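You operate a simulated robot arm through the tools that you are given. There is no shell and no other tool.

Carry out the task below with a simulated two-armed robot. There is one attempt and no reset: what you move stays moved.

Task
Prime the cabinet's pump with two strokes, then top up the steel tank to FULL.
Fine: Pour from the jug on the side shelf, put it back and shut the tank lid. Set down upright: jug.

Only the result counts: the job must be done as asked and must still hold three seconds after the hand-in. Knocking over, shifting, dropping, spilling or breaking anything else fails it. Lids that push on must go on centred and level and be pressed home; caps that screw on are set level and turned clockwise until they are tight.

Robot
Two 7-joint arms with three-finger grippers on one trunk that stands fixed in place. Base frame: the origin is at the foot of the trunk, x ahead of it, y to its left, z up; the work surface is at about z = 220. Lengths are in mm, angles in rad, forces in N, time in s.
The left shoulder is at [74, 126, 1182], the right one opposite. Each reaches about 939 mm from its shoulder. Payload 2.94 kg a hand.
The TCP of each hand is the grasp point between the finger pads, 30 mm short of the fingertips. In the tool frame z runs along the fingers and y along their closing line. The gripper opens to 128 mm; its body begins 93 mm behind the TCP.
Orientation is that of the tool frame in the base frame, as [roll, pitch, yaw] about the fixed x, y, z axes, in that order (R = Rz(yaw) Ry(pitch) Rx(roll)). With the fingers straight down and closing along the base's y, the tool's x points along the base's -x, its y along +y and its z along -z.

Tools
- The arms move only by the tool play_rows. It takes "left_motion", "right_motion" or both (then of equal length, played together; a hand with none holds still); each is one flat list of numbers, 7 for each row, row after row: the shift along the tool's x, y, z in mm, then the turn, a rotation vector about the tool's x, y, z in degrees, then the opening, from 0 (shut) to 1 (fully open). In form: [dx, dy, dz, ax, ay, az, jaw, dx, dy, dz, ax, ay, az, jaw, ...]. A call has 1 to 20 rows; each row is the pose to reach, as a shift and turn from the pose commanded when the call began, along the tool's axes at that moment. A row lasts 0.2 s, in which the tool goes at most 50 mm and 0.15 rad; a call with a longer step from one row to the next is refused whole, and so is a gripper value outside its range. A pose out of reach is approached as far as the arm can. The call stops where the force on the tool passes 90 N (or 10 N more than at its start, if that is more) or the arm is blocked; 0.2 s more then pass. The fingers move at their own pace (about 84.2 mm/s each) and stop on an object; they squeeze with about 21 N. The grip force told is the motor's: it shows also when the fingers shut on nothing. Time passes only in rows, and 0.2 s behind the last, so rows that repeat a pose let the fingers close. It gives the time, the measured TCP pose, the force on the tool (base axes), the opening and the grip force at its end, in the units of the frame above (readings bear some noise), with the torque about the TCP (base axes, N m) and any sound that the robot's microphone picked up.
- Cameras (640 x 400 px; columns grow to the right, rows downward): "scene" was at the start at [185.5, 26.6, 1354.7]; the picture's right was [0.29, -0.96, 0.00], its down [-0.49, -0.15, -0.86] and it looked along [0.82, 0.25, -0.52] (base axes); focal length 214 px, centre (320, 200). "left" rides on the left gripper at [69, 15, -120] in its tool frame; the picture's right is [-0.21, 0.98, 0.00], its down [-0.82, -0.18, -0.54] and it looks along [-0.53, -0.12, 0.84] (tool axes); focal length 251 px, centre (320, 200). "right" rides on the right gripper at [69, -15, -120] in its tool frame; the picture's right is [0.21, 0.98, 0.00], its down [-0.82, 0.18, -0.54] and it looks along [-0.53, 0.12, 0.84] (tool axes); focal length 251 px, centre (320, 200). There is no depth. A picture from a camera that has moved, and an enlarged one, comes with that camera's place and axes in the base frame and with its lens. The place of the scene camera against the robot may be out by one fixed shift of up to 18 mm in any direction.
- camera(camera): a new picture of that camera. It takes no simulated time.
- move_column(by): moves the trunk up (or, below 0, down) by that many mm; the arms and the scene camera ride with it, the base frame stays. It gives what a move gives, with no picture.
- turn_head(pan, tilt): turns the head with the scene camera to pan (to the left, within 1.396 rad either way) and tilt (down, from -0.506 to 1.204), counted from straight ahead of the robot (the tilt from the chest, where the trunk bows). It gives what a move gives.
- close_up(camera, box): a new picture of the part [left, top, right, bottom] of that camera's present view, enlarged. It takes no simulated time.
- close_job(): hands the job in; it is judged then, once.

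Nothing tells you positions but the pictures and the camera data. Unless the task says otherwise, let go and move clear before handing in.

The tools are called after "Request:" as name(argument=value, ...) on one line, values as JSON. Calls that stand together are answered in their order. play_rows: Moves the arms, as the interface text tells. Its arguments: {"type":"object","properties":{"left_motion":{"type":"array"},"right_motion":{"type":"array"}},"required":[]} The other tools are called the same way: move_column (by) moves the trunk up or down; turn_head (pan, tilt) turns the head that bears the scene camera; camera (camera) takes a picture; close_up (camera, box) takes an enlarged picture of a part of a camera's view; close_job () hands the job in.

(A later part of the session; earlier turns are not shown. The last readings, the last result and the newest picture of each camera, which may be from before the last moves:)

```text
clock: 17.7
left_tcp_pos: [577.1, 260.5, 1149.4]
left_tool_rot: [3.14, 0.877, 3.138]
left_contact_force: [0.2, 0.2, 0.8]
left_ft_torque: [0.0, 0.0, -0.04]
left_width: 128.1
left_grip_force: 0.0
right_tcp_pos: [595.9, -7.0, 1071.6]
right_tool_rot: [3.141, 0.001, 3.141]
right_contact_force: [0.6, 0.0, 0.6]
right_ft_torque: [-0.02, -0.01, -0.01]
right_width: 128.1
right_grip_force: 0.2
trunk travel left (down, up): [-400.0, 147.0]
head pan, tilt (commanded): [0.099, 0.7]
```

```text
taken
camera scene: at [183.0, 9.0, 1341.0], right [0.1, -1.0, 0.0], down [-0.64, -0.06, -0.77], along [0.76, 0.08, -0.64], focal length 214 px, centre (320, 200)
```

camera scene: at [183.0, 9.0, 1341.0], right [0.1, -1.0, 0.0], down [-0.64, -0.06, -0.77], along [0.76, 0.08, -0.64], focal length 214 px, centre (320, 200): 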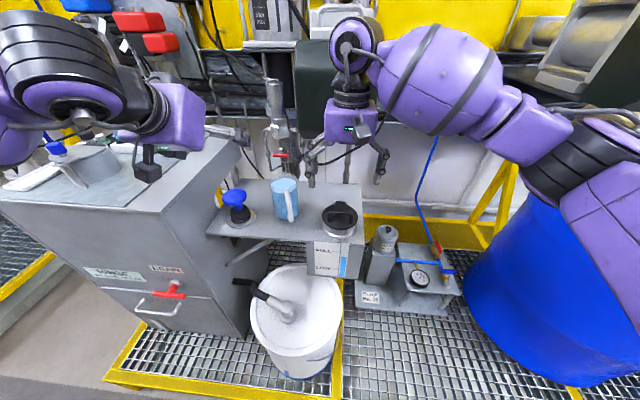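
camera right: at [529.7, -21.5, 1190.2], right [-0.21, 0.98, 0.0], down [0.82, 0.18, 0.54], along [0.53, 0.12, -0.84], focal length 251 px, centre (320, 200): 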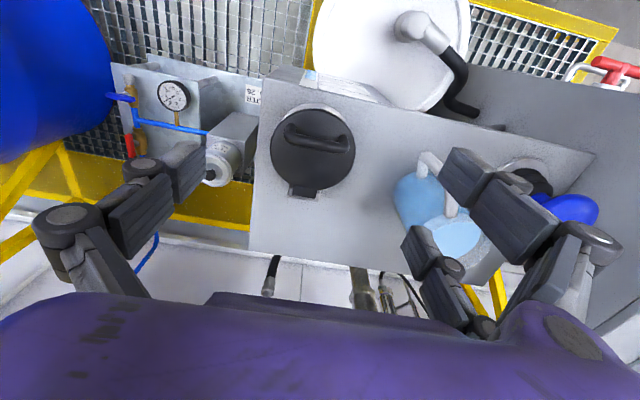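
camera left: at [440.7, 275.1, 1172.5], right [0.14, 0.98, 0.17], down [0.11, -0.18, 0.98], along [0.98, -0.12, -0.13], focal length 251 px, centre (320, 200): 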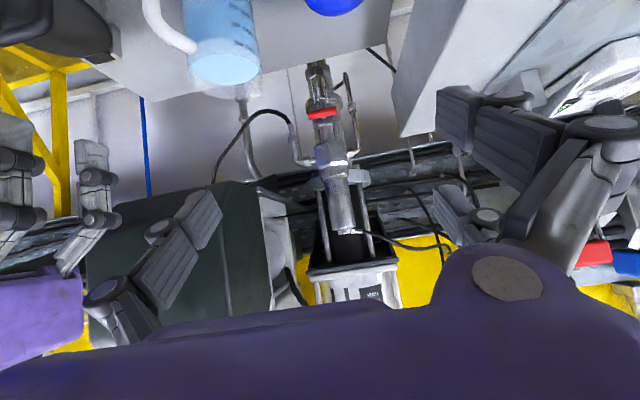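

The dark box's lower front edge is at roughly x≈768, z≈1083 above and behind the lid, so the hand must stay forward of it. I'll turn the right hand 90° so its fingers can pinch the lid's bar fore-and-aft.

Request:
play_rows(right_motion=[0, 0, 0, 0, 0, -8.5, 1, 0, 0, 0, 0, 0, -17, 1, 0, 0, 0, 0, 0, -25.5, 1, 0, 0, 0, 0, 0, -34, 1, 0, 0, 0, 0, 0, -42.5, 1, 0, 0, 0, 0, 0, -51, 1, 0, 0, 0, 0, 0, -59.5, 1, 0, 0, 0, 0, 0, -68, 1, 0, 0, 0, 0, 0, -76.5, 1, 0, 0, 0, 0, 0, -85, 1, 0, 0, 0, 0, 0, -90, 1])

Request:
camera(camera="right")

Request:
camera(camera="scene")

```text
clock: 20.1
left_tcp_pos: [577.5, 259.1, 1148.2]
left_tool_rot: [3.139, 0.874, 3.14]
left_contact_force: [-0.2, 0.3, 0.2]
left_ft_torque: [-0.01, 0.05, 0.03]
left_width: 127.7
left_grip_force: 0.1
right_tcp_pos: [592.9, -14.6, 1068.3]
right_tool_rot: [3.141, 0.003, -2.057]
right_contact_force: [0.7, 0.0, 0.9]
right_ft_torque: [0.02, -0.01, 0.02]
right_width: 127.9
right_grip_force: 0.0
right hand out of reach, approached as far as the arm can: row 8, 9, 10, 11
trunk travel left (down, up): [-400.0, 147.0]
head pan, tilt (commanded): [0.099, 0.7]
```

```text
taken
camera right: at [575.1, -81.1, 1188.9], right [-0.96, 0.27, 0.0], down [0.22, 0.81, 0.54], along [0.14, 0.52, -0.84], focal length 251 px, centre (320, 200)
```

right: 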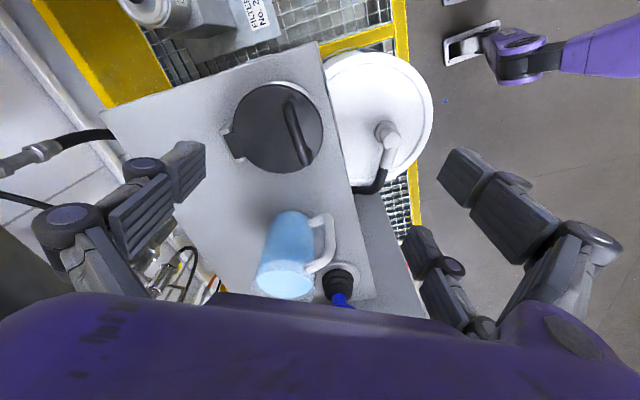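

```text
taken
camera scene: at [183.9, 9.2, 1340.9], right [0.1, -1.0, 0.0], down [-0.64, -0.06, -0.76], along [0.76, 0.08, -0.64], focal length 214 px, centre (320, 200)
```

scene: 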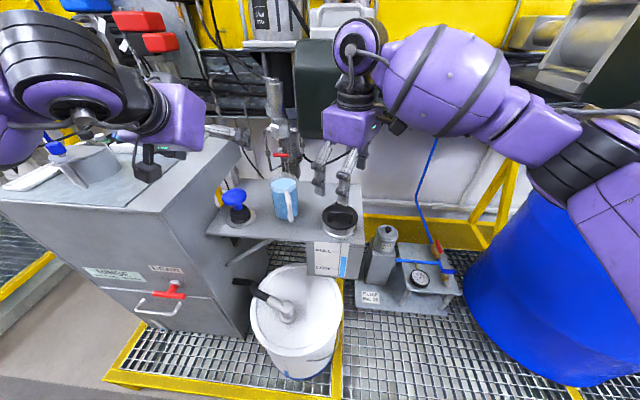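

The wrist reached its limit 28° short in that direction. I'll try turning the other way round instead.

Request:
play_rows(right_motion=[0, 0, 0, 0, 0, 8.5, 1, 0, 0, 0, 0, 0, 17, 1, 0, 0, 0, 0, 0, 25.5, 1, 0, 0, 0, 0, 0, 34, 1, 0, 0, 0, 0, 0, 42.5, 1, 0, 0, 0, 0, 0, 51, 1, 0, 0, 0, 0, 0, 59.5, 1, 0, 0, 0, 0, 0, 68, 1, 0, 0, 0, 0, 0, 76.5, 1, 0, 0, 0, 0, 0, 85, 1, 0, 0, 0, 0, 0, 93.5, 1, 0, 0, 0, 0, 0, 102, 1, 0, 0, 0, 0, 0, 110, 1, 0, 0, 0, 0, 0, 118, 1, 0, 0, 0, 0, 0, 126, 1, 0, 0, 0, 0, 0, 134, 1, 0, 0, 0, 0, 0, 142, 1, 0, 0, 0, 0, 0, 150, 1])

Request:
camera(camera="right")

Request:
camera(camera="scene")

```text
clock: 23.9
left_tcp_pos: [576.6, 260.1, 1148.1]
left_tool_rot: [3.138, 0.873, 3.141]
left_contact_force: [0.3, 0.3, 0.0]
left_ft_torque: [-0.04, 0.01, 0.01]
left_width: 128.0
left_grip_force: 0.0
right_tcp_pos: [591.8, -13.7, 1068.4]
right_tool_rot: [3.141, -0.001, 1.606]
right_contact_force: [-0.1, 0.6, -0.7]
right_ft_torque: [0.0, 0.01, 0.01]
right_width: 128.2
right_grip_force: 0.0
trunk travel left (down, up): [-400.0, 147.0]
head pan, tilt (commanded): [0.099, 0.7]
```

```text
taken
camera right: at [576.7, 55.0, 1188.8], right [0.97, 0.25, 0.0], down [0.21, -0.82, 0.54], along [0.13, -0.52, -0.84], focal length 251 px, centre (320, 200)
```

right: 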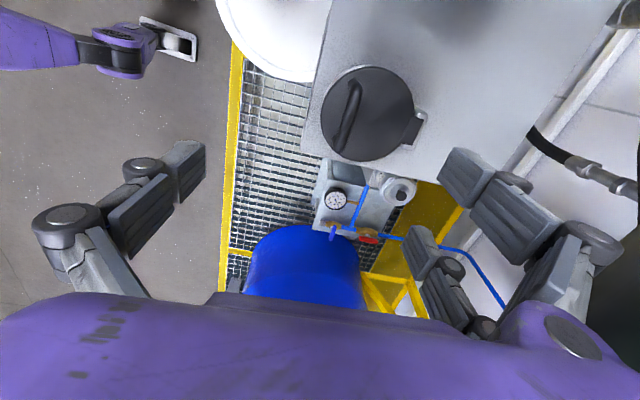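

```text
taken
camera scene: at [183.9, 9.1, 1340.9], right [0.1, -1.0, 0.0], down [-0.64, -0.06, -0.76], along [0.76, 0.08, -0.64], focal length 214 px, centre (320, 200)
```

scene: 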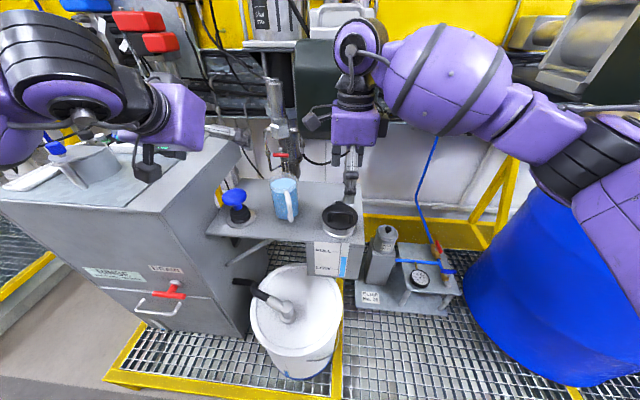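

Orientation is now right: fingers close along x (thumb on the near side). I'll take a close-up of the lid to refine the bar's position.

Request:
close_up(camera="right", box=[290, 40, 450, 180])

Request:
close_up(camera="scene", box=[290, 130, 390, 250])

```text
2.86 times, centred on (370, 110) of right
camera zoom: at [576.7, 55.0, 1188.8], right [0.97, 0.25, 0.0], down [0.21, -0.82, 0.54], along [0.13, -0.52, -0.84], focal length 718 px, centre (177, 457)
```

zoom: 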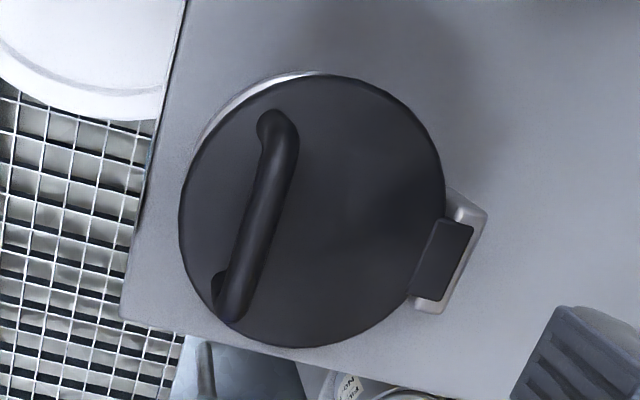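

```text
3.33 times, centred on (340, 190) of scene
camera zoom: at [183.9, 9.1, 1340.9], right [0.1, -1.0, 0.0], down [-0.64, -0.06, -0.76], along [0.76, 0.08, -0.64], focal length 715 px, centre (253, 233)
```

zoom: 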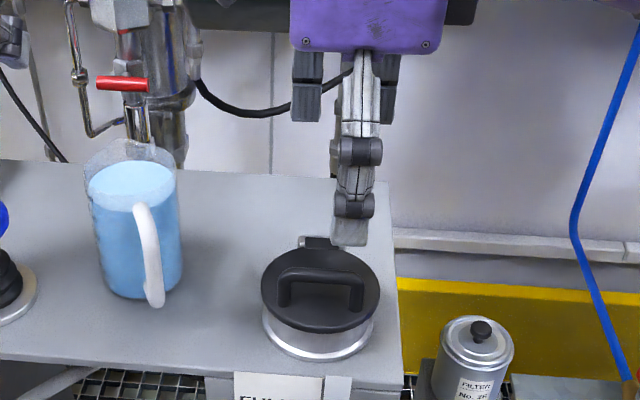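

The bar is confirmed at x≈620.5, y from -37 to 26, z≈936. I move the right hand to a pre-grasp above it with fingers tilted 15° forward and jaws part-open.

Request:
play_rows(right_motion=[3, 2, 15, -4, 0, 0.6, 0.6, 6, 4, 30, -8, 0, 1.2, 0.36, 9, 7, 50, -15, 0, 2, 0.36, 9, 7, 50, -15, 0, 2, 0.36, 9, 7, 50, -15, 0, 2, 0.36])

Request:
camera(camera="right")

Request:
close_up(camera="scene", box=[290, 130, 390, 250])

```text
clock: 25.1
left_tcp_pos: [577.3, 259.4, 1147.8]
left_tool_rot: [3.139, 0.873, 3.14]
left_contact_force: [0.2, 1.0, 0.2]
left_ft_torque: [0.0, -0.01, -0.01]
left_width: 127.9
left_grip_force: 0.1
right_tcp_pos: [599.7, -5.3, 1017.6]
right_tool_rot: [2.878, -0.004, 1.572]
right_contact_force: [0.4, -0.1, 0.9]
right_ft_torque: [0.01, 0.02, -0.02]
right_width: 46.2
right_grip_force: 0.0
trunk travel left (down, up): [-400.0, 147.0]
head pan, tilt (commanded): [0.099, 0.7]
```

```text
taken
camera right: at [555.0, 63.4, 1130.5], right [0.94, 0.22, 0.26], down [0.04, -0.82, 0.56], along [0.33, -0.52, -0.79], focal length 251 px, centre (320, 200)
```

right: 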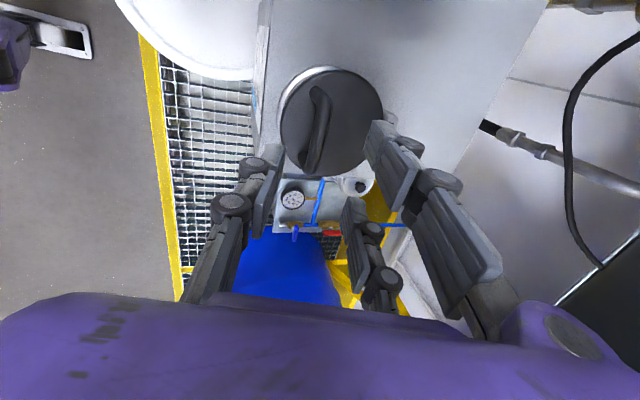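

```text
3.33 times, centred on (340, 190) of scene
camera zoom: at [183.9, 9.0, 1340.9], right [0.1, -1.0, 0.0], down [-0.64, -0.06, -0.77], along [0.76, 0.08, -0.64], focal length 715 px, centre (253, 233)
```

zoom: 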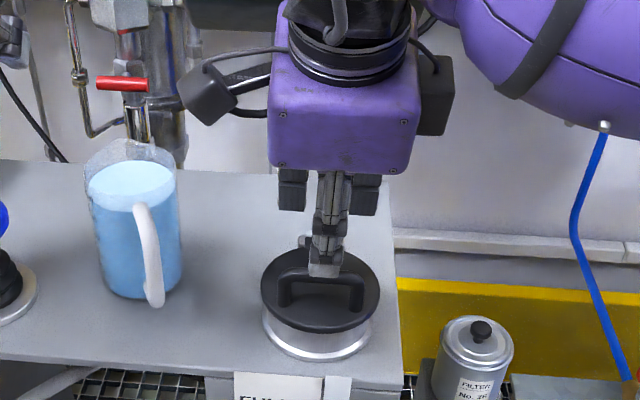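

Aligned above the bar. I descend along the finger axis partway and look.

Request:
play_rows(right_motion=[0, 0, 12, 0, 0, 0, 0.36, 0, 0, 24, 0, 0, 0, 0.36, 0, 0, 36, 0, 0, 0, 0.36, 0, 0, 45, 0, 0, 0, 0.36])

Request:
close_up(camera="right", box=[180, 20, 460, 240])

Request:
close_up(camera="scene", box=[290, 130, 390, 250])

```text
clock: 26.1
left_tcp_pos: [577.2, 259.8, 1147.7]
left_tool_rot: [3.139, 0.87, 3.14]
left_contact_force: [-0.3, 0.2, 0.5]
left_ft_torque: [0.0, -0.02, 0.01]
left_width: 128.1
left_grip_force: 0.1
right_tcp_pos: [609.8, -5.5, 974.3]
right_tool_rot: [2.88, -0.005, 1.573]
right_contact_force: [-0.2, -0.7, 0.1]
right_ft_torque: [0.01, 0.0, 0.0]
right_width: 46.0
right_grip_force: 0.1
trunk travel left (down, up): [-400.0, 147.0]
head pan, tilt (commanded): [0.099, 0.7]
```

```text
1.82 times, centred on (320, 130) of right
camera zoom: at [565.7, 63.6, 1087.9], right [0.94, 0.22, 0.25], down [0.04, -0.82, 0.56], along [0.33, -0.52, -0.79], focal length 457 px, centre (320, 327)
```

zoom: 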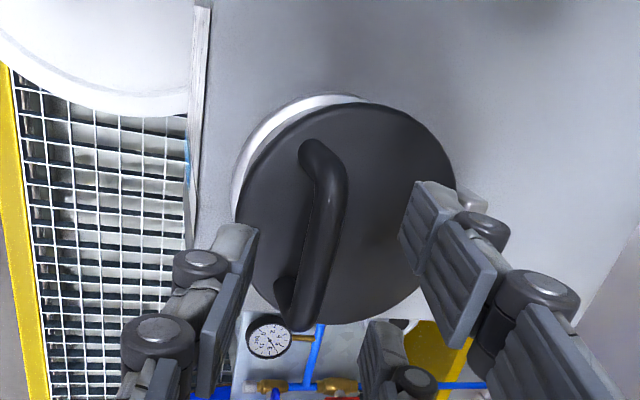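

```text
3.33 times, centred on (340, 190) of scene
camera zoom: at [184.0, 8.9, 1340.9], right [0.1, -1.0, 0.0], down [-0.64, -0.06, -0.76], along [0.76, 0.08, -0.64], focal length 715 px, centre (253, 233)
```

zoom: 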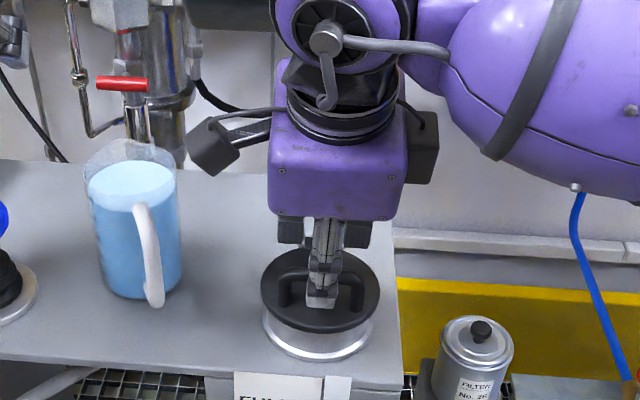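

Bar is well between the thumb and two fingers. I go the remaining 24 mm down and close on it.

Request:
play_rows(right_motion=[0, 1, 8, 0, 0, 0, 0.36, 0, 2, 16, 0, 0, 0, 0.36, 0, 2, 24, 0, 0, 0, 0.36, 0, 2, 24, 0, 0, 0, 0.2, 0, 2, 24, 0, 0, 0, 0, 0, 2, 24, 0, 0, 0, 0, 0, 2, 24, 0, 0, 0, 0])

Request:
close_up(camera="right", box=[180, 20, 460, 240])

Request:
close_up(camera="scene", box=[290, 130, 390, 250])

```text
clock: 27.7
left_tcp_pos: [576.8, 260.0, 1150.1]
left_tool_rot: [-3.142, 0.875, 3.141]
left_contact_force: [-0.2, 0.0, 0.0]
left_ft_torque: [0.01, 0.02, 0.01]
left_width: 128.0
left_grip_force: 0.1
right_tcp_pos: [617.8, -4.3, 952.7]
right_tool_rot: [2.878, -0.007, 1.573]
right_contact_force: [-11.4, 0.6, -2.0]
right_ft_torque: [-0.06, 0.36, -0.83]
right_width: 11.1
right_grip_force: 38.0
trunk travel left (down, up): [-400.0, 147.0]
head pan, tilt (commanded): [0.099, 0.7]
```

```text
1.82 times, centred on (320, 130) of right
camera zoom: at [572.5, 64.2, 1065.6], right [0.94, 0.22, 0.25], down [0.04, -0.82, 0.56], along [0.33, -0.52, -0.79], focal length 457 px, centre (320, 327)
```

zoom: 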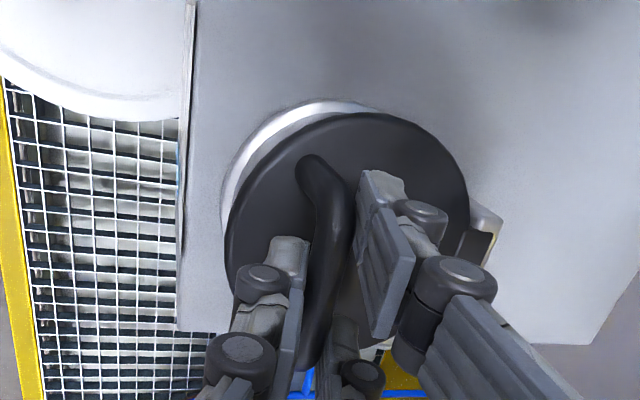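

```text
3.33 times, centred on (340, 190) of scene
camera zoom: at [182.6, 9.2, 1341.1], right [0.1, -1.0, 0.0], down [-0.64, -0.06, -0.77], along [0.76, 0.08, -0.64], focal length 715 px, centre (253, 233)
```

zoom: 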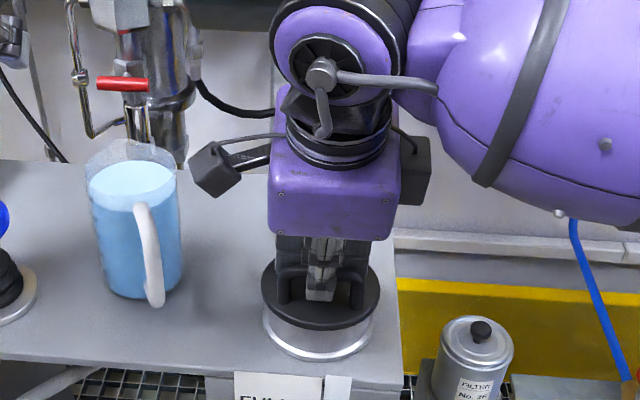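

The bar is gripped (11 mm, 38 N motor force). I begin to lift along the hinge arc (pivot ≈ [705, 896]), 15° first, checking forces.

Request:
play_rows(right_motion=[0, 1.5, -2.5, 0, 0, 0, 0, 0, 4, -6, 0, 0, 0, 0, 0, 7, -8.5, 0, 0, 0, 0, 0, 10, -11.4, 0, 0, 0, 0, 0, 13, -14, 0, 0, 0, 0, 0, 16, -16.3, 0, 0, 0, 0])

Request:
close_up(camera="right", box=[180, 20, 460, 240])

Request:
close_up(camera="scene", box=[290, 130, 390, 250])

```text
clock: 29.1
left_tcp_pos: [575.9, 260.2, 1149.1]
left_tool_rot: [3.14, 0.876, 3.14]
left_contact_force: [0.0, 0.4, 0.9]
left_ft_torque: [0.02, -0.01, -0.01]
left_width: 128.3
left_grip_force: 0.1
right_tcp_pos: [629.9, -5.4, 973.4]
right_tool_rot: [2.878, -0.005, 1.571]
right_contact_force: [-6.0, 3.3, 1.1]
right_ft_torque: [-0.08, 0.21, -0.96]
right_width: 11.0
right_grip_force: 38.4
trunk travel left (down, up): [-400.0, 147.0]
head pan, tilt (commanded): [0.099, 0.7]
```

```text
1.82 times, centred on (320, 130) of right
camera zoom: at [585.0, 64.2, 1086.7], right [0.94, 0.21, 0.26], down [0.03, -0.82, 0.56], along [0.33, -0.52, -0.78], focal length 457 px, centre (320, 327)
```

zoom: 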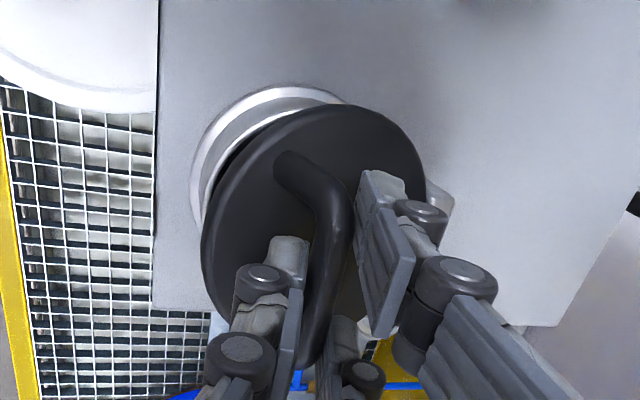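

```text
3.33 times, centred on (340, 190) of scene
camera zoom: at [183.1, 9.5, 1341.0], right [0.1, -1.0, 0.0], down [-0.64, -0.06, -0.77], along [0.76, 0.08, -0.64], focal length 715 px, centre (253, 233)
```

zoom: 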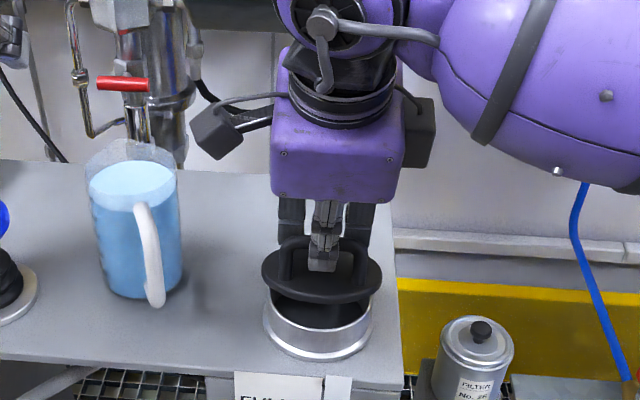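

The lid lifts freely with little force. I continue along the arc to 45°, gradually tilting the hand back.

Request:
play_rows(right_motion=[0, 6.6, -4.3, -1.2, 0, 0, 0, 0, 13.4, -8, -2.5, 0, 0, 0, 0, 20.6, -10.8, -3.8, 0, 0, 0, 0, 28.1, -13.2, -5, 0, 0, 0, 0, 35.7, -14.8, -6.2, 0, 0, 0, 0, 43.5, -15.9, -7.5, 0, 0, 0])

Request:
close_up(camera="right", box=[180, 20, 460, 240])

Request:
camera(camera="scene")

Request:
close_up(camera="scene", box=[290, 130, 390, 250])

```text
clock: 30.5
left_tcp_pos: [577.4, 260.3, 1147.9]
left_tool_rot: [3.139, 0.873, 3.139]
left_contact_force: [0.8, 0.0, -0.8]
left_ft_torque: [0.01, -0.03, -0.01]
left_width: 127.7
left_grip_force: 0.2
right_tcp_pos: [668.7, -4.7, 998.8]
right_tool_rot: [2.747, -0.005, 1.57]
right_contact_force: [-2.0, -0.1, -2.9]
right_ft_torque: [-0.33, 0.21, -1.3]
right_width: 11.4
right_grip_force: 37.7
trunk travel left (down, up): [-400.0, 147.0]
head pan, tilt (commanded): [0.099, 0.7]
```

```text
1.82 times, centred on (320, 130) of right
camera zoom: at [609.8, 64.3, 1104.7], right [0.9, 0.21, 0.38], down [-0.04, -0.82, 0.56], along [0.43, -0.52, -0.73], focal length 457 px, centre (320, 327)
```

zoom: 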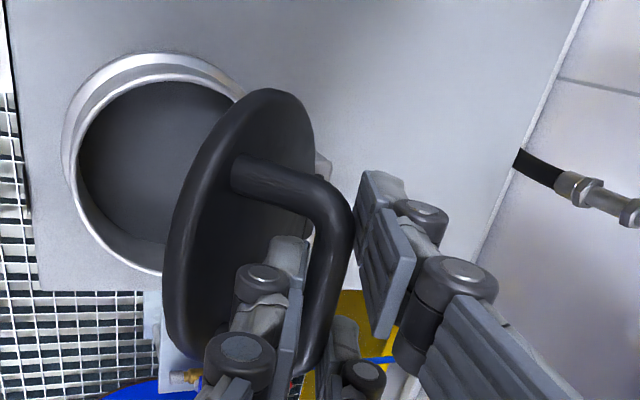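

```text
taken
camera scene: at [183.8, 9.0, 1340.9], right [0.1, -1.0, 0.0], down [-0.64, -0.06, -0.77], along [0.76, 0.08, -0.64], focal length 214 px, centre (320, 200)
```

scene: 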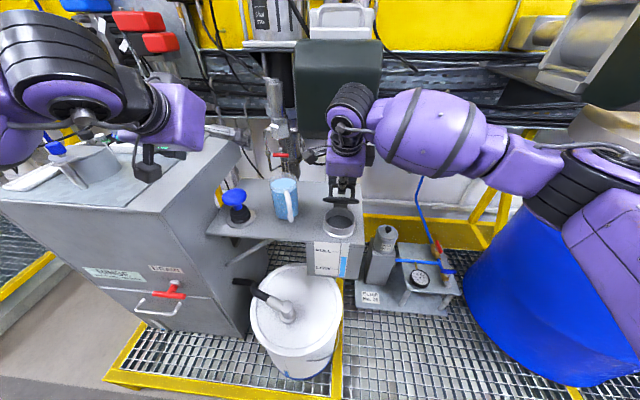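

```text
3.33 times, centred on (340, 190) of scene
camera zoom: at [183.8, 9.0, 1340.9], right [0.1, -1.0, 0.0], down [-0.64, -0.06, -0.77], along [0.76, 0.08, -0.64], focal length 715 px, centre (253, 233)
```

zoom: 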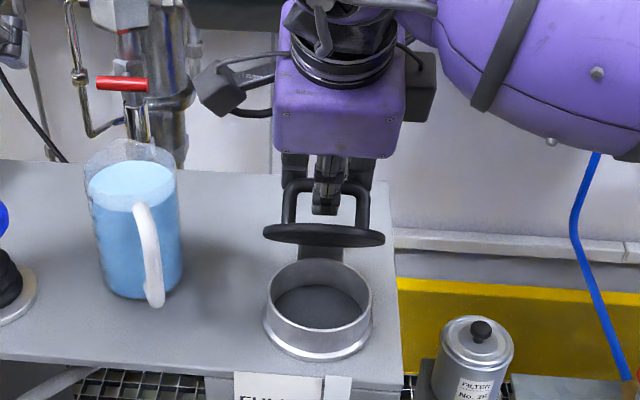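

Clearances look fine and the tank mouth is exposed. I continue to 70°.

Request:
play_rows(right_motion=[0, 7.6, 0.9, -1.2, 0, 0, 0, 0, 15.4, 2.4, -2.5, 0, 0, 0, 0, 22.8, 4.5, -3.8, 0, 0, 0, 0, 30.1, 7.4, -5, 0, 0, 0, 0, 37.1, 10.9, -6.2, 0, 0, 0])

Request:
close_up(camera="right", box=[180, 20, 460, 240])

Request:
camera(camera="left")

Request:
close_up(camera="scene", box=[270, 20, 410, 250])

```text
clock: 31.7
left_tcp_pos: [577.8, 259.5, 1149.1]
left_tool_rot: [3.139, 0.873, 3.139]
left_contact_force: [0.3, -0.5, 0.7]
left_ft_torque: [-0.01, 0.01, -0.01]
left_width: 128.0
left_grip_force: 0.0
right_tcp_pos: [706.3, -3.8, 1001.4]
right_tool_rot: [2.639, -0.006, 1.573]
right_contact_force: [-3.2, -4.4, -1.9]
right_ft_torque: [0.04, 0.18, -1.2]
right_width: 11.4
right_grip_force: 38.4
trunk travel left (down, up): [-400.0, 147.0]
head pan, tilt (commanded): [0.099, 0.7]
```

```text
1.82 times, centred on (320, 130) of right
camera zoom: at [636.1, 64.3, 1101.5], right [0.86, 0.21, 0.47], down [-0.1, -0.83, 0.56], along [0.51, -0.52, -0.68], focal length 457 px, centre (320, 327)
```

zoom: 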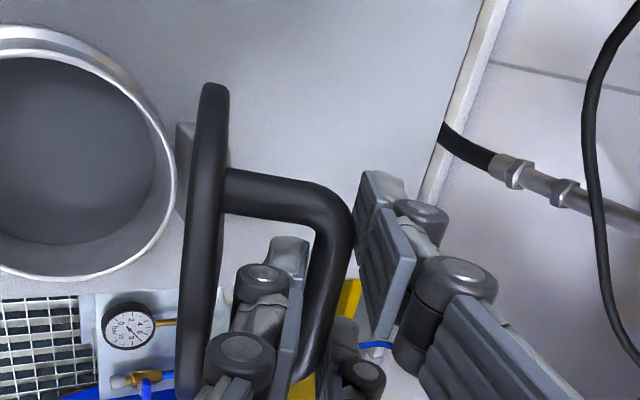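

```text
taken
camera left: at [441.3, 274.8, 1172.3], right [0.14, 0.98, 0.17], down [0.11, -0.18, 0.98], along [0.98, -0.12, -0.14], focal length 251 px, centre (320, 200)
```

left: 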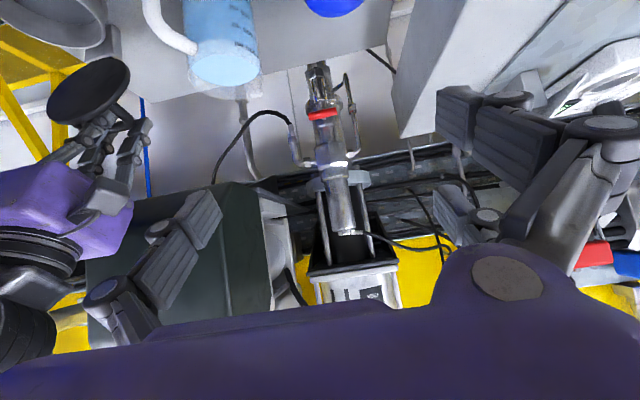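

```text
1.74 times, centred on (340, 135) of scene
camera zoom: at [183.7, 8.4, 1340.9], right [0.1, -1.0, 0.0], down [-0.64, -0.06, -0.77], along [0.76, 0.08, -0.64], focal length 373 px, centre (285, 313)
```

zoom: 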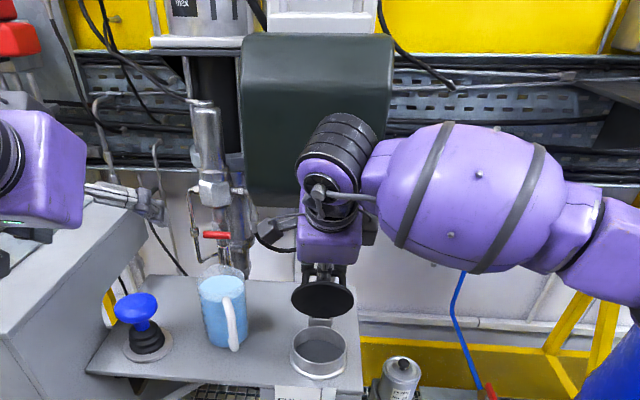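

The lid is at about 70°, supported by the thumb. I test whether the hinge holds by itself by loosening the grip just a few millimetres (the thumb still blocks a fall).

Request:
play_rows(right_motion=[0, 0, 0, 0, 0, 0, 0.15, 0, 0, 0, 0, 0, 0, 0.15, 0, 0, 0, 0, 0, 0, 0.15])

Request:
close_up(camera="right", box=[180, 20, 460, 240])

Request:
camera(camera="right")

```text
clock: 32.5
left_tcp_pos: [576.6, 260.1, 1148.7]
left_tool_rot: [3.138, 0.872, 3.14]
left_contact_force: [0.6, -0.4, 0.4]
left_ft_torque: [-0.01, 0.0, 0.02]
left_width: 127.9
left_grip_force: 0.1
right_tcp_pos: [705.9, -3.5, 1002.2]
right_tool_rot: [2.642, -0.006, 1.576]
right_contact_force: [0.8, -0.8, -0.2]
right_ft_torque: [0.01, 0.0, 0.0]
right_width: 19.0
right_grip_force: 0.0
trunk travel left (down, up): [-400.0, 147.0]
head pan, tilt (commanded): [0.099, 0.7]
```

```text
1.82 times, centred on (320, 130) of right
camera zoom: at [636.1, 65.1, 1101.5], right [0.86, 0.21, 0.47], down [-0.1, -0.83, 0.56], along [0.51, -0.52, -0.68], focal length 457 px, centre (320, 327)
```

zoom: 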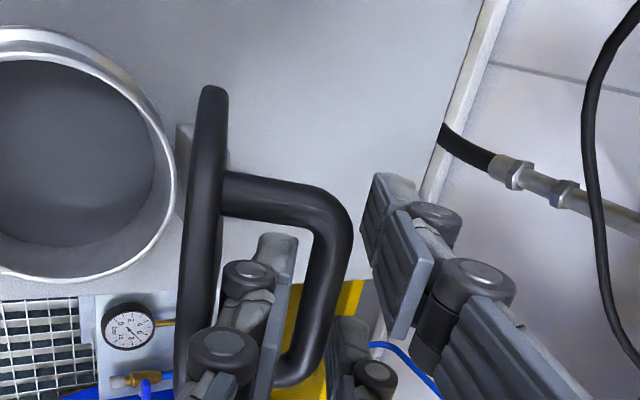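

```text
taken
camera right: at [636.1, 65.1, 1101.5], right [0.86, 0.21, 0.47], down [-0.1, -0.83, 0.56], along [0.51, -0.52, -0.68], focal length 251 px, centre (320, 200)
```

right: 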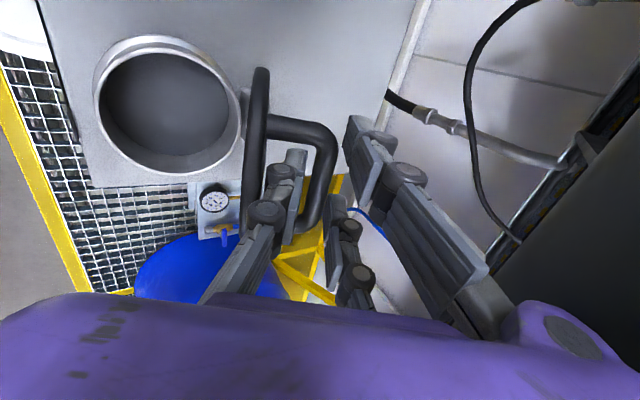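

The lid stays put by itself (no load on the fingers), so the hinge has friction. I withdraw the right hand out of the handle parallel to the lid.

Request:
play_rows(right_motion=[0, 0, 0, 0, 0, 0, 0.15, 0, 1, -8, 0, 0, 0, 0.15, 0, 2.5, -17, 0, 0, 0, 0.15, 0, 5, -32, 0, 0, 0, 0.15, 0, 8, -52, 0, 0, 0, 0.15, 0, 10, -75, 0, 0, 0, 0.15, 0, 0, -95, 0, 0, 0, 0])

Request:
camera(camera="right")

Request:
close_up(camera="scene", box=[270, 60, 410, 250])

```text
clock: 34.1
left_tcp_pos: [576.1, 259.6, 1148.8]
left_tool_rot: [3.139, 0.873, 3.139]
left_contact_force: [0.2, 0.1, 0.1]
left_ft_torque: [0.0, -0.02, 0.01]
left_width: 128.2
left_grip_force: 0.0
right_tcp_pos: [658.7, -0.6, 1087.5]
right_tool_rot: [2.64, -0.005, 1.576]
right_contact_force: [-1.3, 0.0, 0.1]
right_ft_torque: [0.0, -0.01, 0.02]
right_width: 0.0
right_grip_force: 2.8
trunk travel left (down, up): [-400.0, 147.0]
head pan, tilt (commanded): [0.099, 0.7]
```

```text
taken
camera right: at [589.4, 67.4, 1187.2], right [0.86, 0.21, 0.47], down [-0.1, -0.83, 0.56], along [0.51, -0.52, -0.68], focal length 251 px, centre (320, 200)
```

right: 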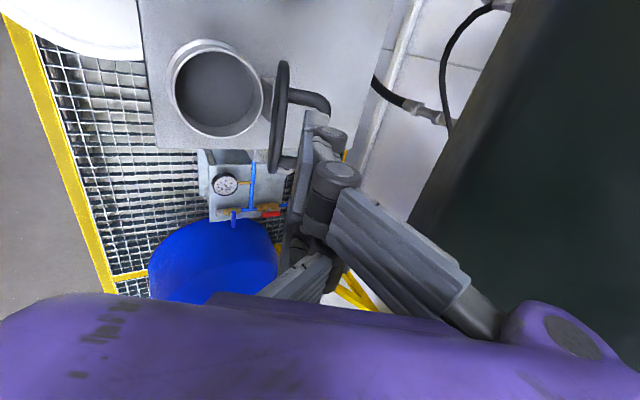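

```text
2.11 times, centred on (340, 155) of scene
camera zoom: at [183.3, 9.1, 1341.0], right [0.1, -1.0, 0.0], down [-0.64, -0.06, -0.77], along [0.76, 0.08, -0.64], focal length 452 px, centre (278, 295)
```

zoom: 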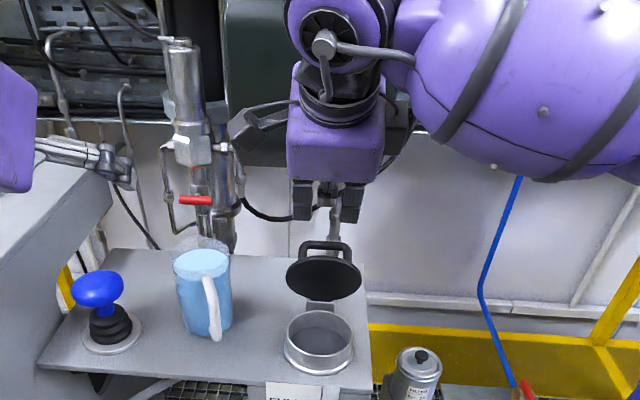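

The lid holds at ~70°. I'll make a fist, come down in front of the raised lid, and then push it past vertical.

Request:
play_rows(right_motion=[0, -22, -12, 0, 0, 0, 0, 0, -42, -23, 0, 0, 0, 0, 0, -54, -1, 0, 0, 0, 0, 0, -66, 21, 0, 0, 0, 0, 0, -78, 44, 0, 0, 0, 0])

Request:
camera(camera="right")

Request:
close_up(camera="scene", box=[270, 60, 410, 250])

```text
clock: 35.3
left_tcp_pos: [578.5, 259.9, 1147.1]
left_tool_rot: [3.137, 0.873, 3.14]
left_contact_force: [-0.5, 0.6, -0.2]
left_ft_torque: [0.02, 0.01, -0.03]
left_width: 128.0
left_grip_force: 0.0
right_tcp_pos: [614.4, -5.4, 1009.0]
right_tool_rot: [2.641, -0.005, 1.572]
right_contact_force: [0.5, -0.6, 0.2]
right_ft_torque: [0.01, 0.06, 0.0]
right_width: 0.0
right_grip_force: 3.4
trunk travel left (down, up): [-400.0, 147.0]
head pan, tilt (commanded): [0.099, 0.7]
```

```text
taken
camera right: at [544.0, 63.0, 1108.6], right [0.86, 0.21, 0.47], down [-0.1, -0.82, 0.56], along [0.51, -0.52, -0.69], focal length 251 px, centre (320, 200)
```

right: 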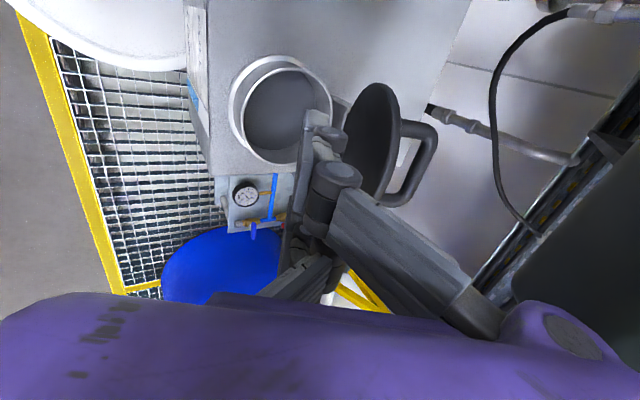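

```text
2.11 times, centred on (340, 155) of scene
camera zoom: at [184.6, 8.9, 1340.8], right [0.1, -1.0, 0.0], down [-0.64, -0.06, -0.76], along [0.76, 0.08, -0.64], focal length 452 px, centre (278, 295)
```

zoom: 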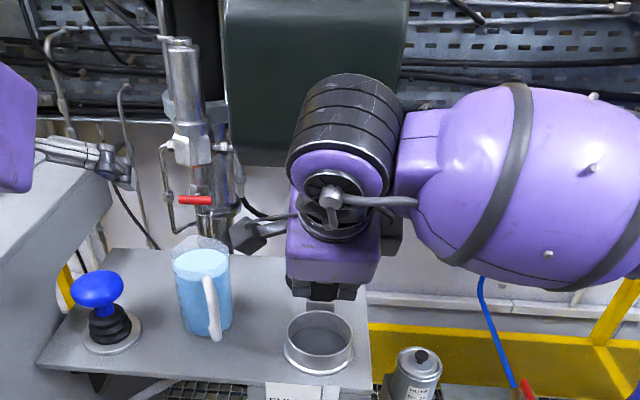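

The fist is in front of the lid's underside. I push it forward in small steps.

Request:
play_rows(right_motion=[0, 8.8, 4.8, 0, 0, 0, 0, 0, 17.6, 9.6, 0, 0, 0, 0, 0, 26.3, 14.4, 0, 0, 0, 0, 0, 35.1, 19.2, 0, 0, 0, 0, 0, 43.9, 24, 0, 0, 0, 0, 0, 50.9, 27.8, 0, 0, 0, 0])

Request:
camera(camera="right")

```text
clock: 36.7
left_tcp_pos: [578.0, 260.0, 1148.9]
left_tool_rot: [3.137, 0.872, 3.14]
left_contact_force: [0.3, -0.7, 0.6]
left_ft_torque: [0.03, 0.02, -0.01]
left_width: 128.2
left_grip_force: 0.0
right_tcp_pos: [671.7, -3.0, 1011.1]
right_tool_rot: [2.641, -0.004, 1.572]
right_contact_force: [-0.1, -0.1, 0.0]
right_ft_torque: [-0.01, 0.0, 0.0]
right_width: 0.0
right_grip_force: 2.9
trunk travel left (down, up): [-400.0, 147.0]
head pan, tilt (commanded): [0.099, 0.7]
```

```text
taken
camera right: at [601.9, 64.3, 1109.6], right [0.86, 0.21, 0.47], down [-0.1, -0.83, 0.56], along [0.51, -0.52, -0.69], focal length 251 px, centre (320, 200)
```

right: 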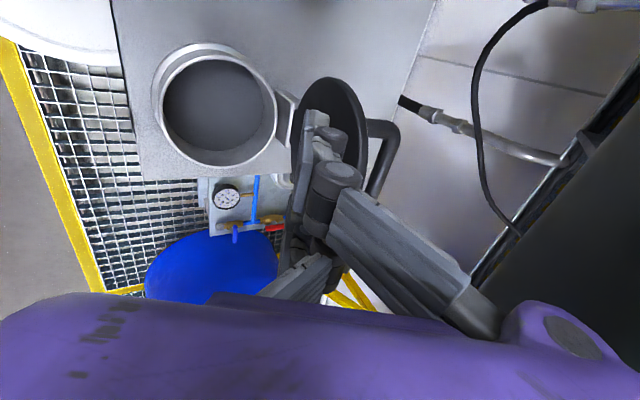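

The lid is moving with it. I push further until it's past vertical.

Request:
play_rows(right_motion=[0, 7, 3.8, 0, 0, 0, 0, 0, 14, 7.7, 0, 0, 0, 0, 0, 21, 11.5, 0, 0, 0, 0, 0, 28, 15.3, 0, 0, 0, 0])

Request:
camera(camera="right")

Request:
camera(camera="left")

Request:
close_up(camera="scene", box=[270, 60, 410, 250])

```text
clock: 37.7
left_tcp_pos: [577.1, 260.4, 1148.3]
left_tool_rot: [3.14, 0.872, 3.14]
left_contact_force: [1.2, 0.2, 0.0]
left_ft_torque: [0.01, -0.01, -0.02]
left_width: 128.0
left_grip_force: 0.0
right_tcp_pos: [703.0, -3.4, 1009.0]
right_tool_rot: [2.638, -0.005, 1.576]
right_contact_force: [-0.1, 0.0, -0.6]
right_ft_torque: [-0.03, -0.01, -0.02]
right_width: 0.0
right_grip_force: 2.7
trunk travel left (down, up): [-400.0, 147.0]
head pan, tilt (commanded): [0.099, 0.7]
```

```text
taken
camera right: at [634.2, 64.4, 1108.6], right [0.86, 0.21, 0.47], down [-0.1, -0.82, 0.56], along [0.51, -0.52, -0.68], focal length 251 px, centre (320, 200)
```

right: 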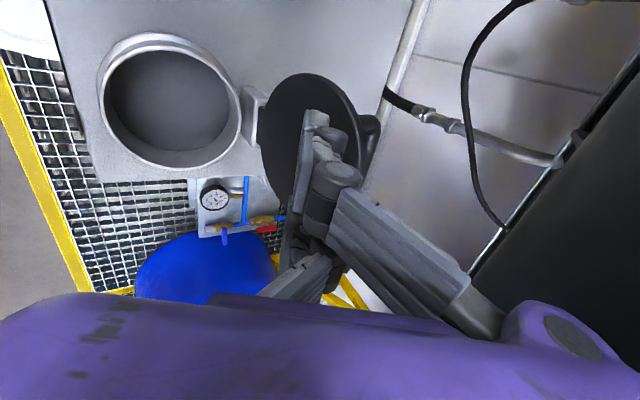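

```text
taken
camera left: at [441.7, 275.5, 1172.0], right [0.14, 0.98, 0.17], down [0.11, -0.18, 0.98], along [0.98, -0.12, -0.14], focal length 251 px, centre (320, 200)
```

left: 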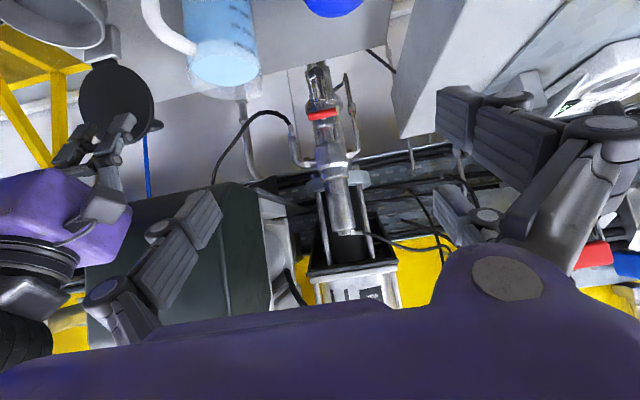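

```text
2.11 times, centred on (340, 155) of scene
camera zoom: at [184.1, 9.2, 1340.8], right [0.1, -1.0, 0.0], down [-0.64, -0.06, -0.76], along [0.76, 0.08, -0.64], focal length 452 px, centre (278, 295)
```

zoom: 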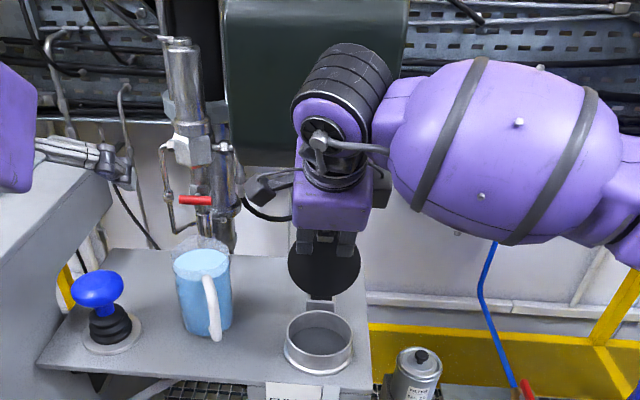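

The lid now stands open past vertical. I withdraw the right hand back and to the right so the left hand has room to pour.

Request:
play_rows(right_motion=[0, -35, -19, 0, 0, 0, 0, 0, -70, -38, 0, 0, 0, 0, -20, -87, -70, 0, 0, 0, 0, -50, -92.6, -101, 0, 0, 0, 0, -90, -96, -126, 0, 0, 0, 0, -135, -98, -144, 0, 0, 0, 0, -180, -98, -155, 0, 0, 0, 0, -225, -99, -162, 0, 0, 0, 0])

Request:
camera(camera="scene")

Request:
close_up(camera="scene", box=[260, 120, 400, 290])

Request:
camera(camera="left")

```text
clock: 39.5
left_tcp_pos: [575.8, 258.9, 1148.4]
left_tool_rot: [3.139, 0.876, 3.138]
left_contact_force: [0.7, -0.2, 0.6]
left_ft_torque: [0.04, 0.0, 0.02]
left_width: 127.9
left_grip_force: 0.1
right_tcp_pos: [538.3, -227.8, 1106.1]
right_tool_rot: [2.64, -0.007, 1.574]
right_contact_force: [0.0, 0.8, 0.7]
right_ft_torque: [0.03, -0.01, 0.03]
right_width: 0.0
right_grip_force: 3.5
trunk travel left (down, up): [-400.0, 147.0]
head pan, tilt (commanded): [0.099, 0.7]
```

```text
taken
camera scene: at [182.5, 8.2, 1341.1], right [0.1, -1.0, 0.0], down [-0.64, -0.06, -0.77], along [0.76, 0.08, -0.64], focal length 214 px, centre (320, 200)
```

scene: 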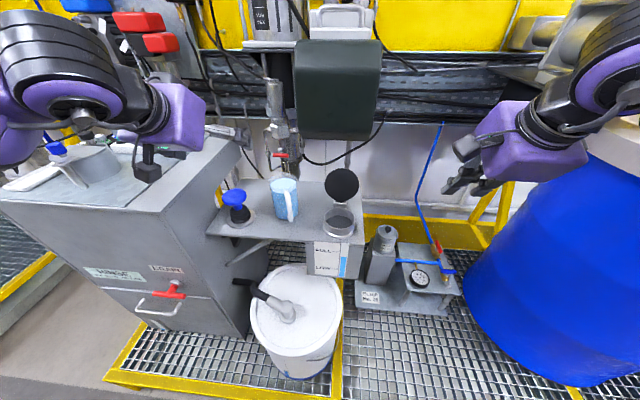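

```text
2.35 times, centred on (330, 205) of scene
camera zoom: at [182.5, 8.2, 1341.1], right [0.1, -1.0, 0.0], down [-0.64, -0.06, -0.77], along [0.76, 0.08, -0.64], focal length 505 px, centre (296, 188)
```

zoom: 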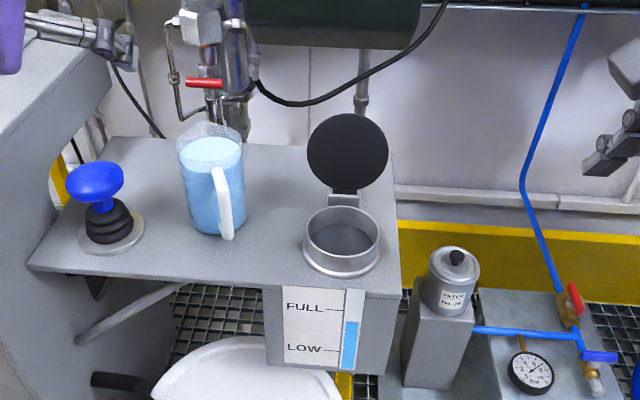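

```text
taken
camera left: at [440.2, 274.6, 1172.9], right [0.14, 0.98, 0.17], down [0.11, -0.18, 0.98], along [0.98, -0.12, -0.13], focal length 251 px, centre (320, 200)
```

left: 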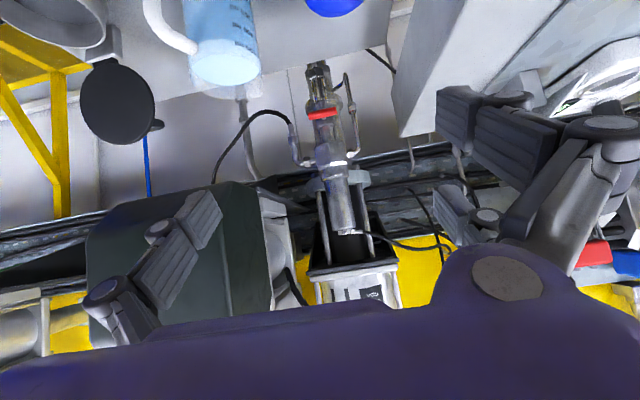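

The tank mouth is open and the lid stays up; the gauge shows about two thirds between LOW and FULL. Next I bring the left hand level in front of the jug, aligned with its handle so the fingers can straddle the handle and grip the body.

Request:
play_rows(left_motion=[23.6, -27, 18, -4.3, -4.07, -2.23, 1, 47.3, -54, 36, -8.6, -8.13, -4.47, 1, 70.9, -81, 54, -12.95, -12.2, -6.7, 1, 94.5, -108, 72, -17.3, -16.3, -8.9, 1, 118.2, -135, 90, -21.6, -20.3, -11.2, 1, 141.8, -162, 108, -25.9, -24.4, -13.4, 1])

Request:
camera(camera="left")

Request:
camera(camera="scene")

```text
clock: 40.9
left_tcp_pos: [569.4, 97.9, 973.8]
left_tool_rot: [-3.135, 1.312, -2.629]
left_contact_force: [0.8, -0.1, 0.4]
left_ft_torque: [-0.02, 0.13, 0.03]
left_width: 127.7
left_grip_force: 0.0
right_tcp_pos: [541.3, -226.8, 1105.9]
right_tool_rot: [2.641, -0.005, 1.573]
right_contact_force: [-0.2, -0.5, -0.5]
right_ft_torque: [0.0, 0.0, -0.01]
right_width: 0.0
right_grip_force: 3.2
trunk travel left (down, up): [-400.0, 147.0]
head pan, tilt (commanded): [0.099, 0.7]
```

```text
taken
camera left: at [446.4, 46.5, 938.6], right [-0.42, 0.88, 0.21], down [-0.19, -0.31, 0.93], along [0.89, 0.36, 0.3], focal length 251 px, centre (320, 200)
```

left: 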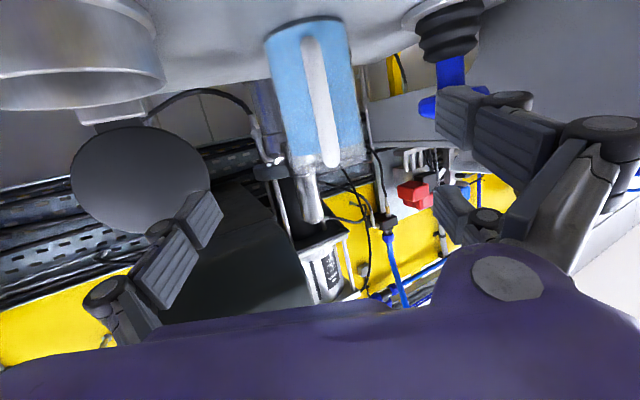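

```text
taken
camera scene: at [183.7, 8.8, 1340.8], right [0.1, -1.0, 0.0], down [-0.64, -0.06, -0.77], along [0.76, 0.08, -0.64], focal length 214 px, centre (320, 200)
```

scene: 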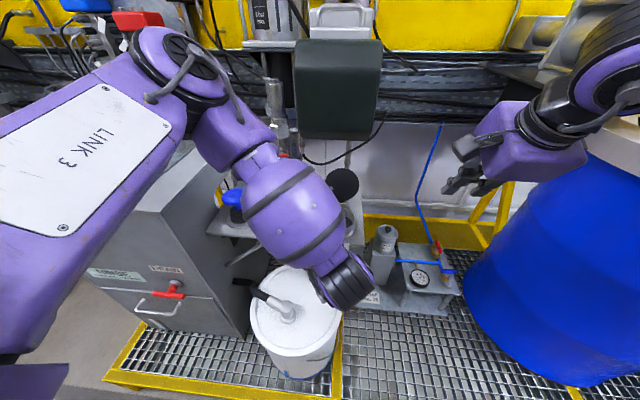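

The tool axis always projects on image column 320, so I can check the jug's centring directly. Let me enlarge.

Request:
close_up(camera="left", box=[230, 0, 410, 200])

Request:
close_up(camera="left", box=[0, 0, 200, 200])

```text
2.00 times, centred on (320, 100) of left
camera zoom: at [446.4, 46.5, 938.6], right [-0.42, 0.88, 0.21], down [-0.19, -0.31, 0.93], along [0.89, 0.36, 0.3], focal length 503 px, centre (320, 400)
```

zoom: 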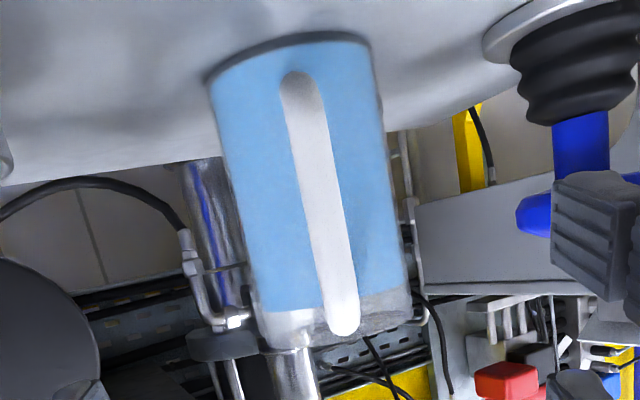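

```text
2.00 times, centred on (100, 100) of left
camera zoom: at [446.4, 46.5, 938.6], right [-0.42, 0.88, 0.21], down [-0.19, -0.31, 0.93], along [0.89, 0.36, 0.3], focal length 503 px, centre (760, 400)
```

zoom: 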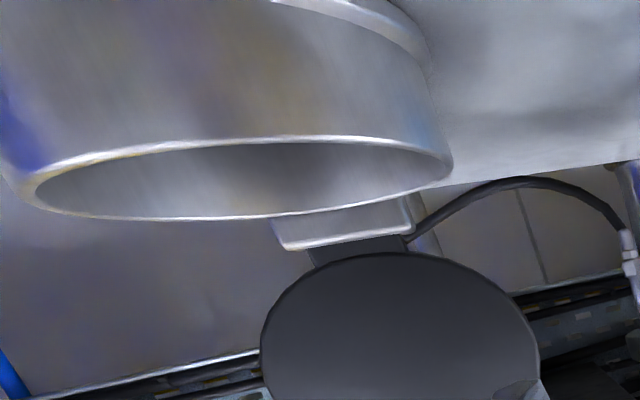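

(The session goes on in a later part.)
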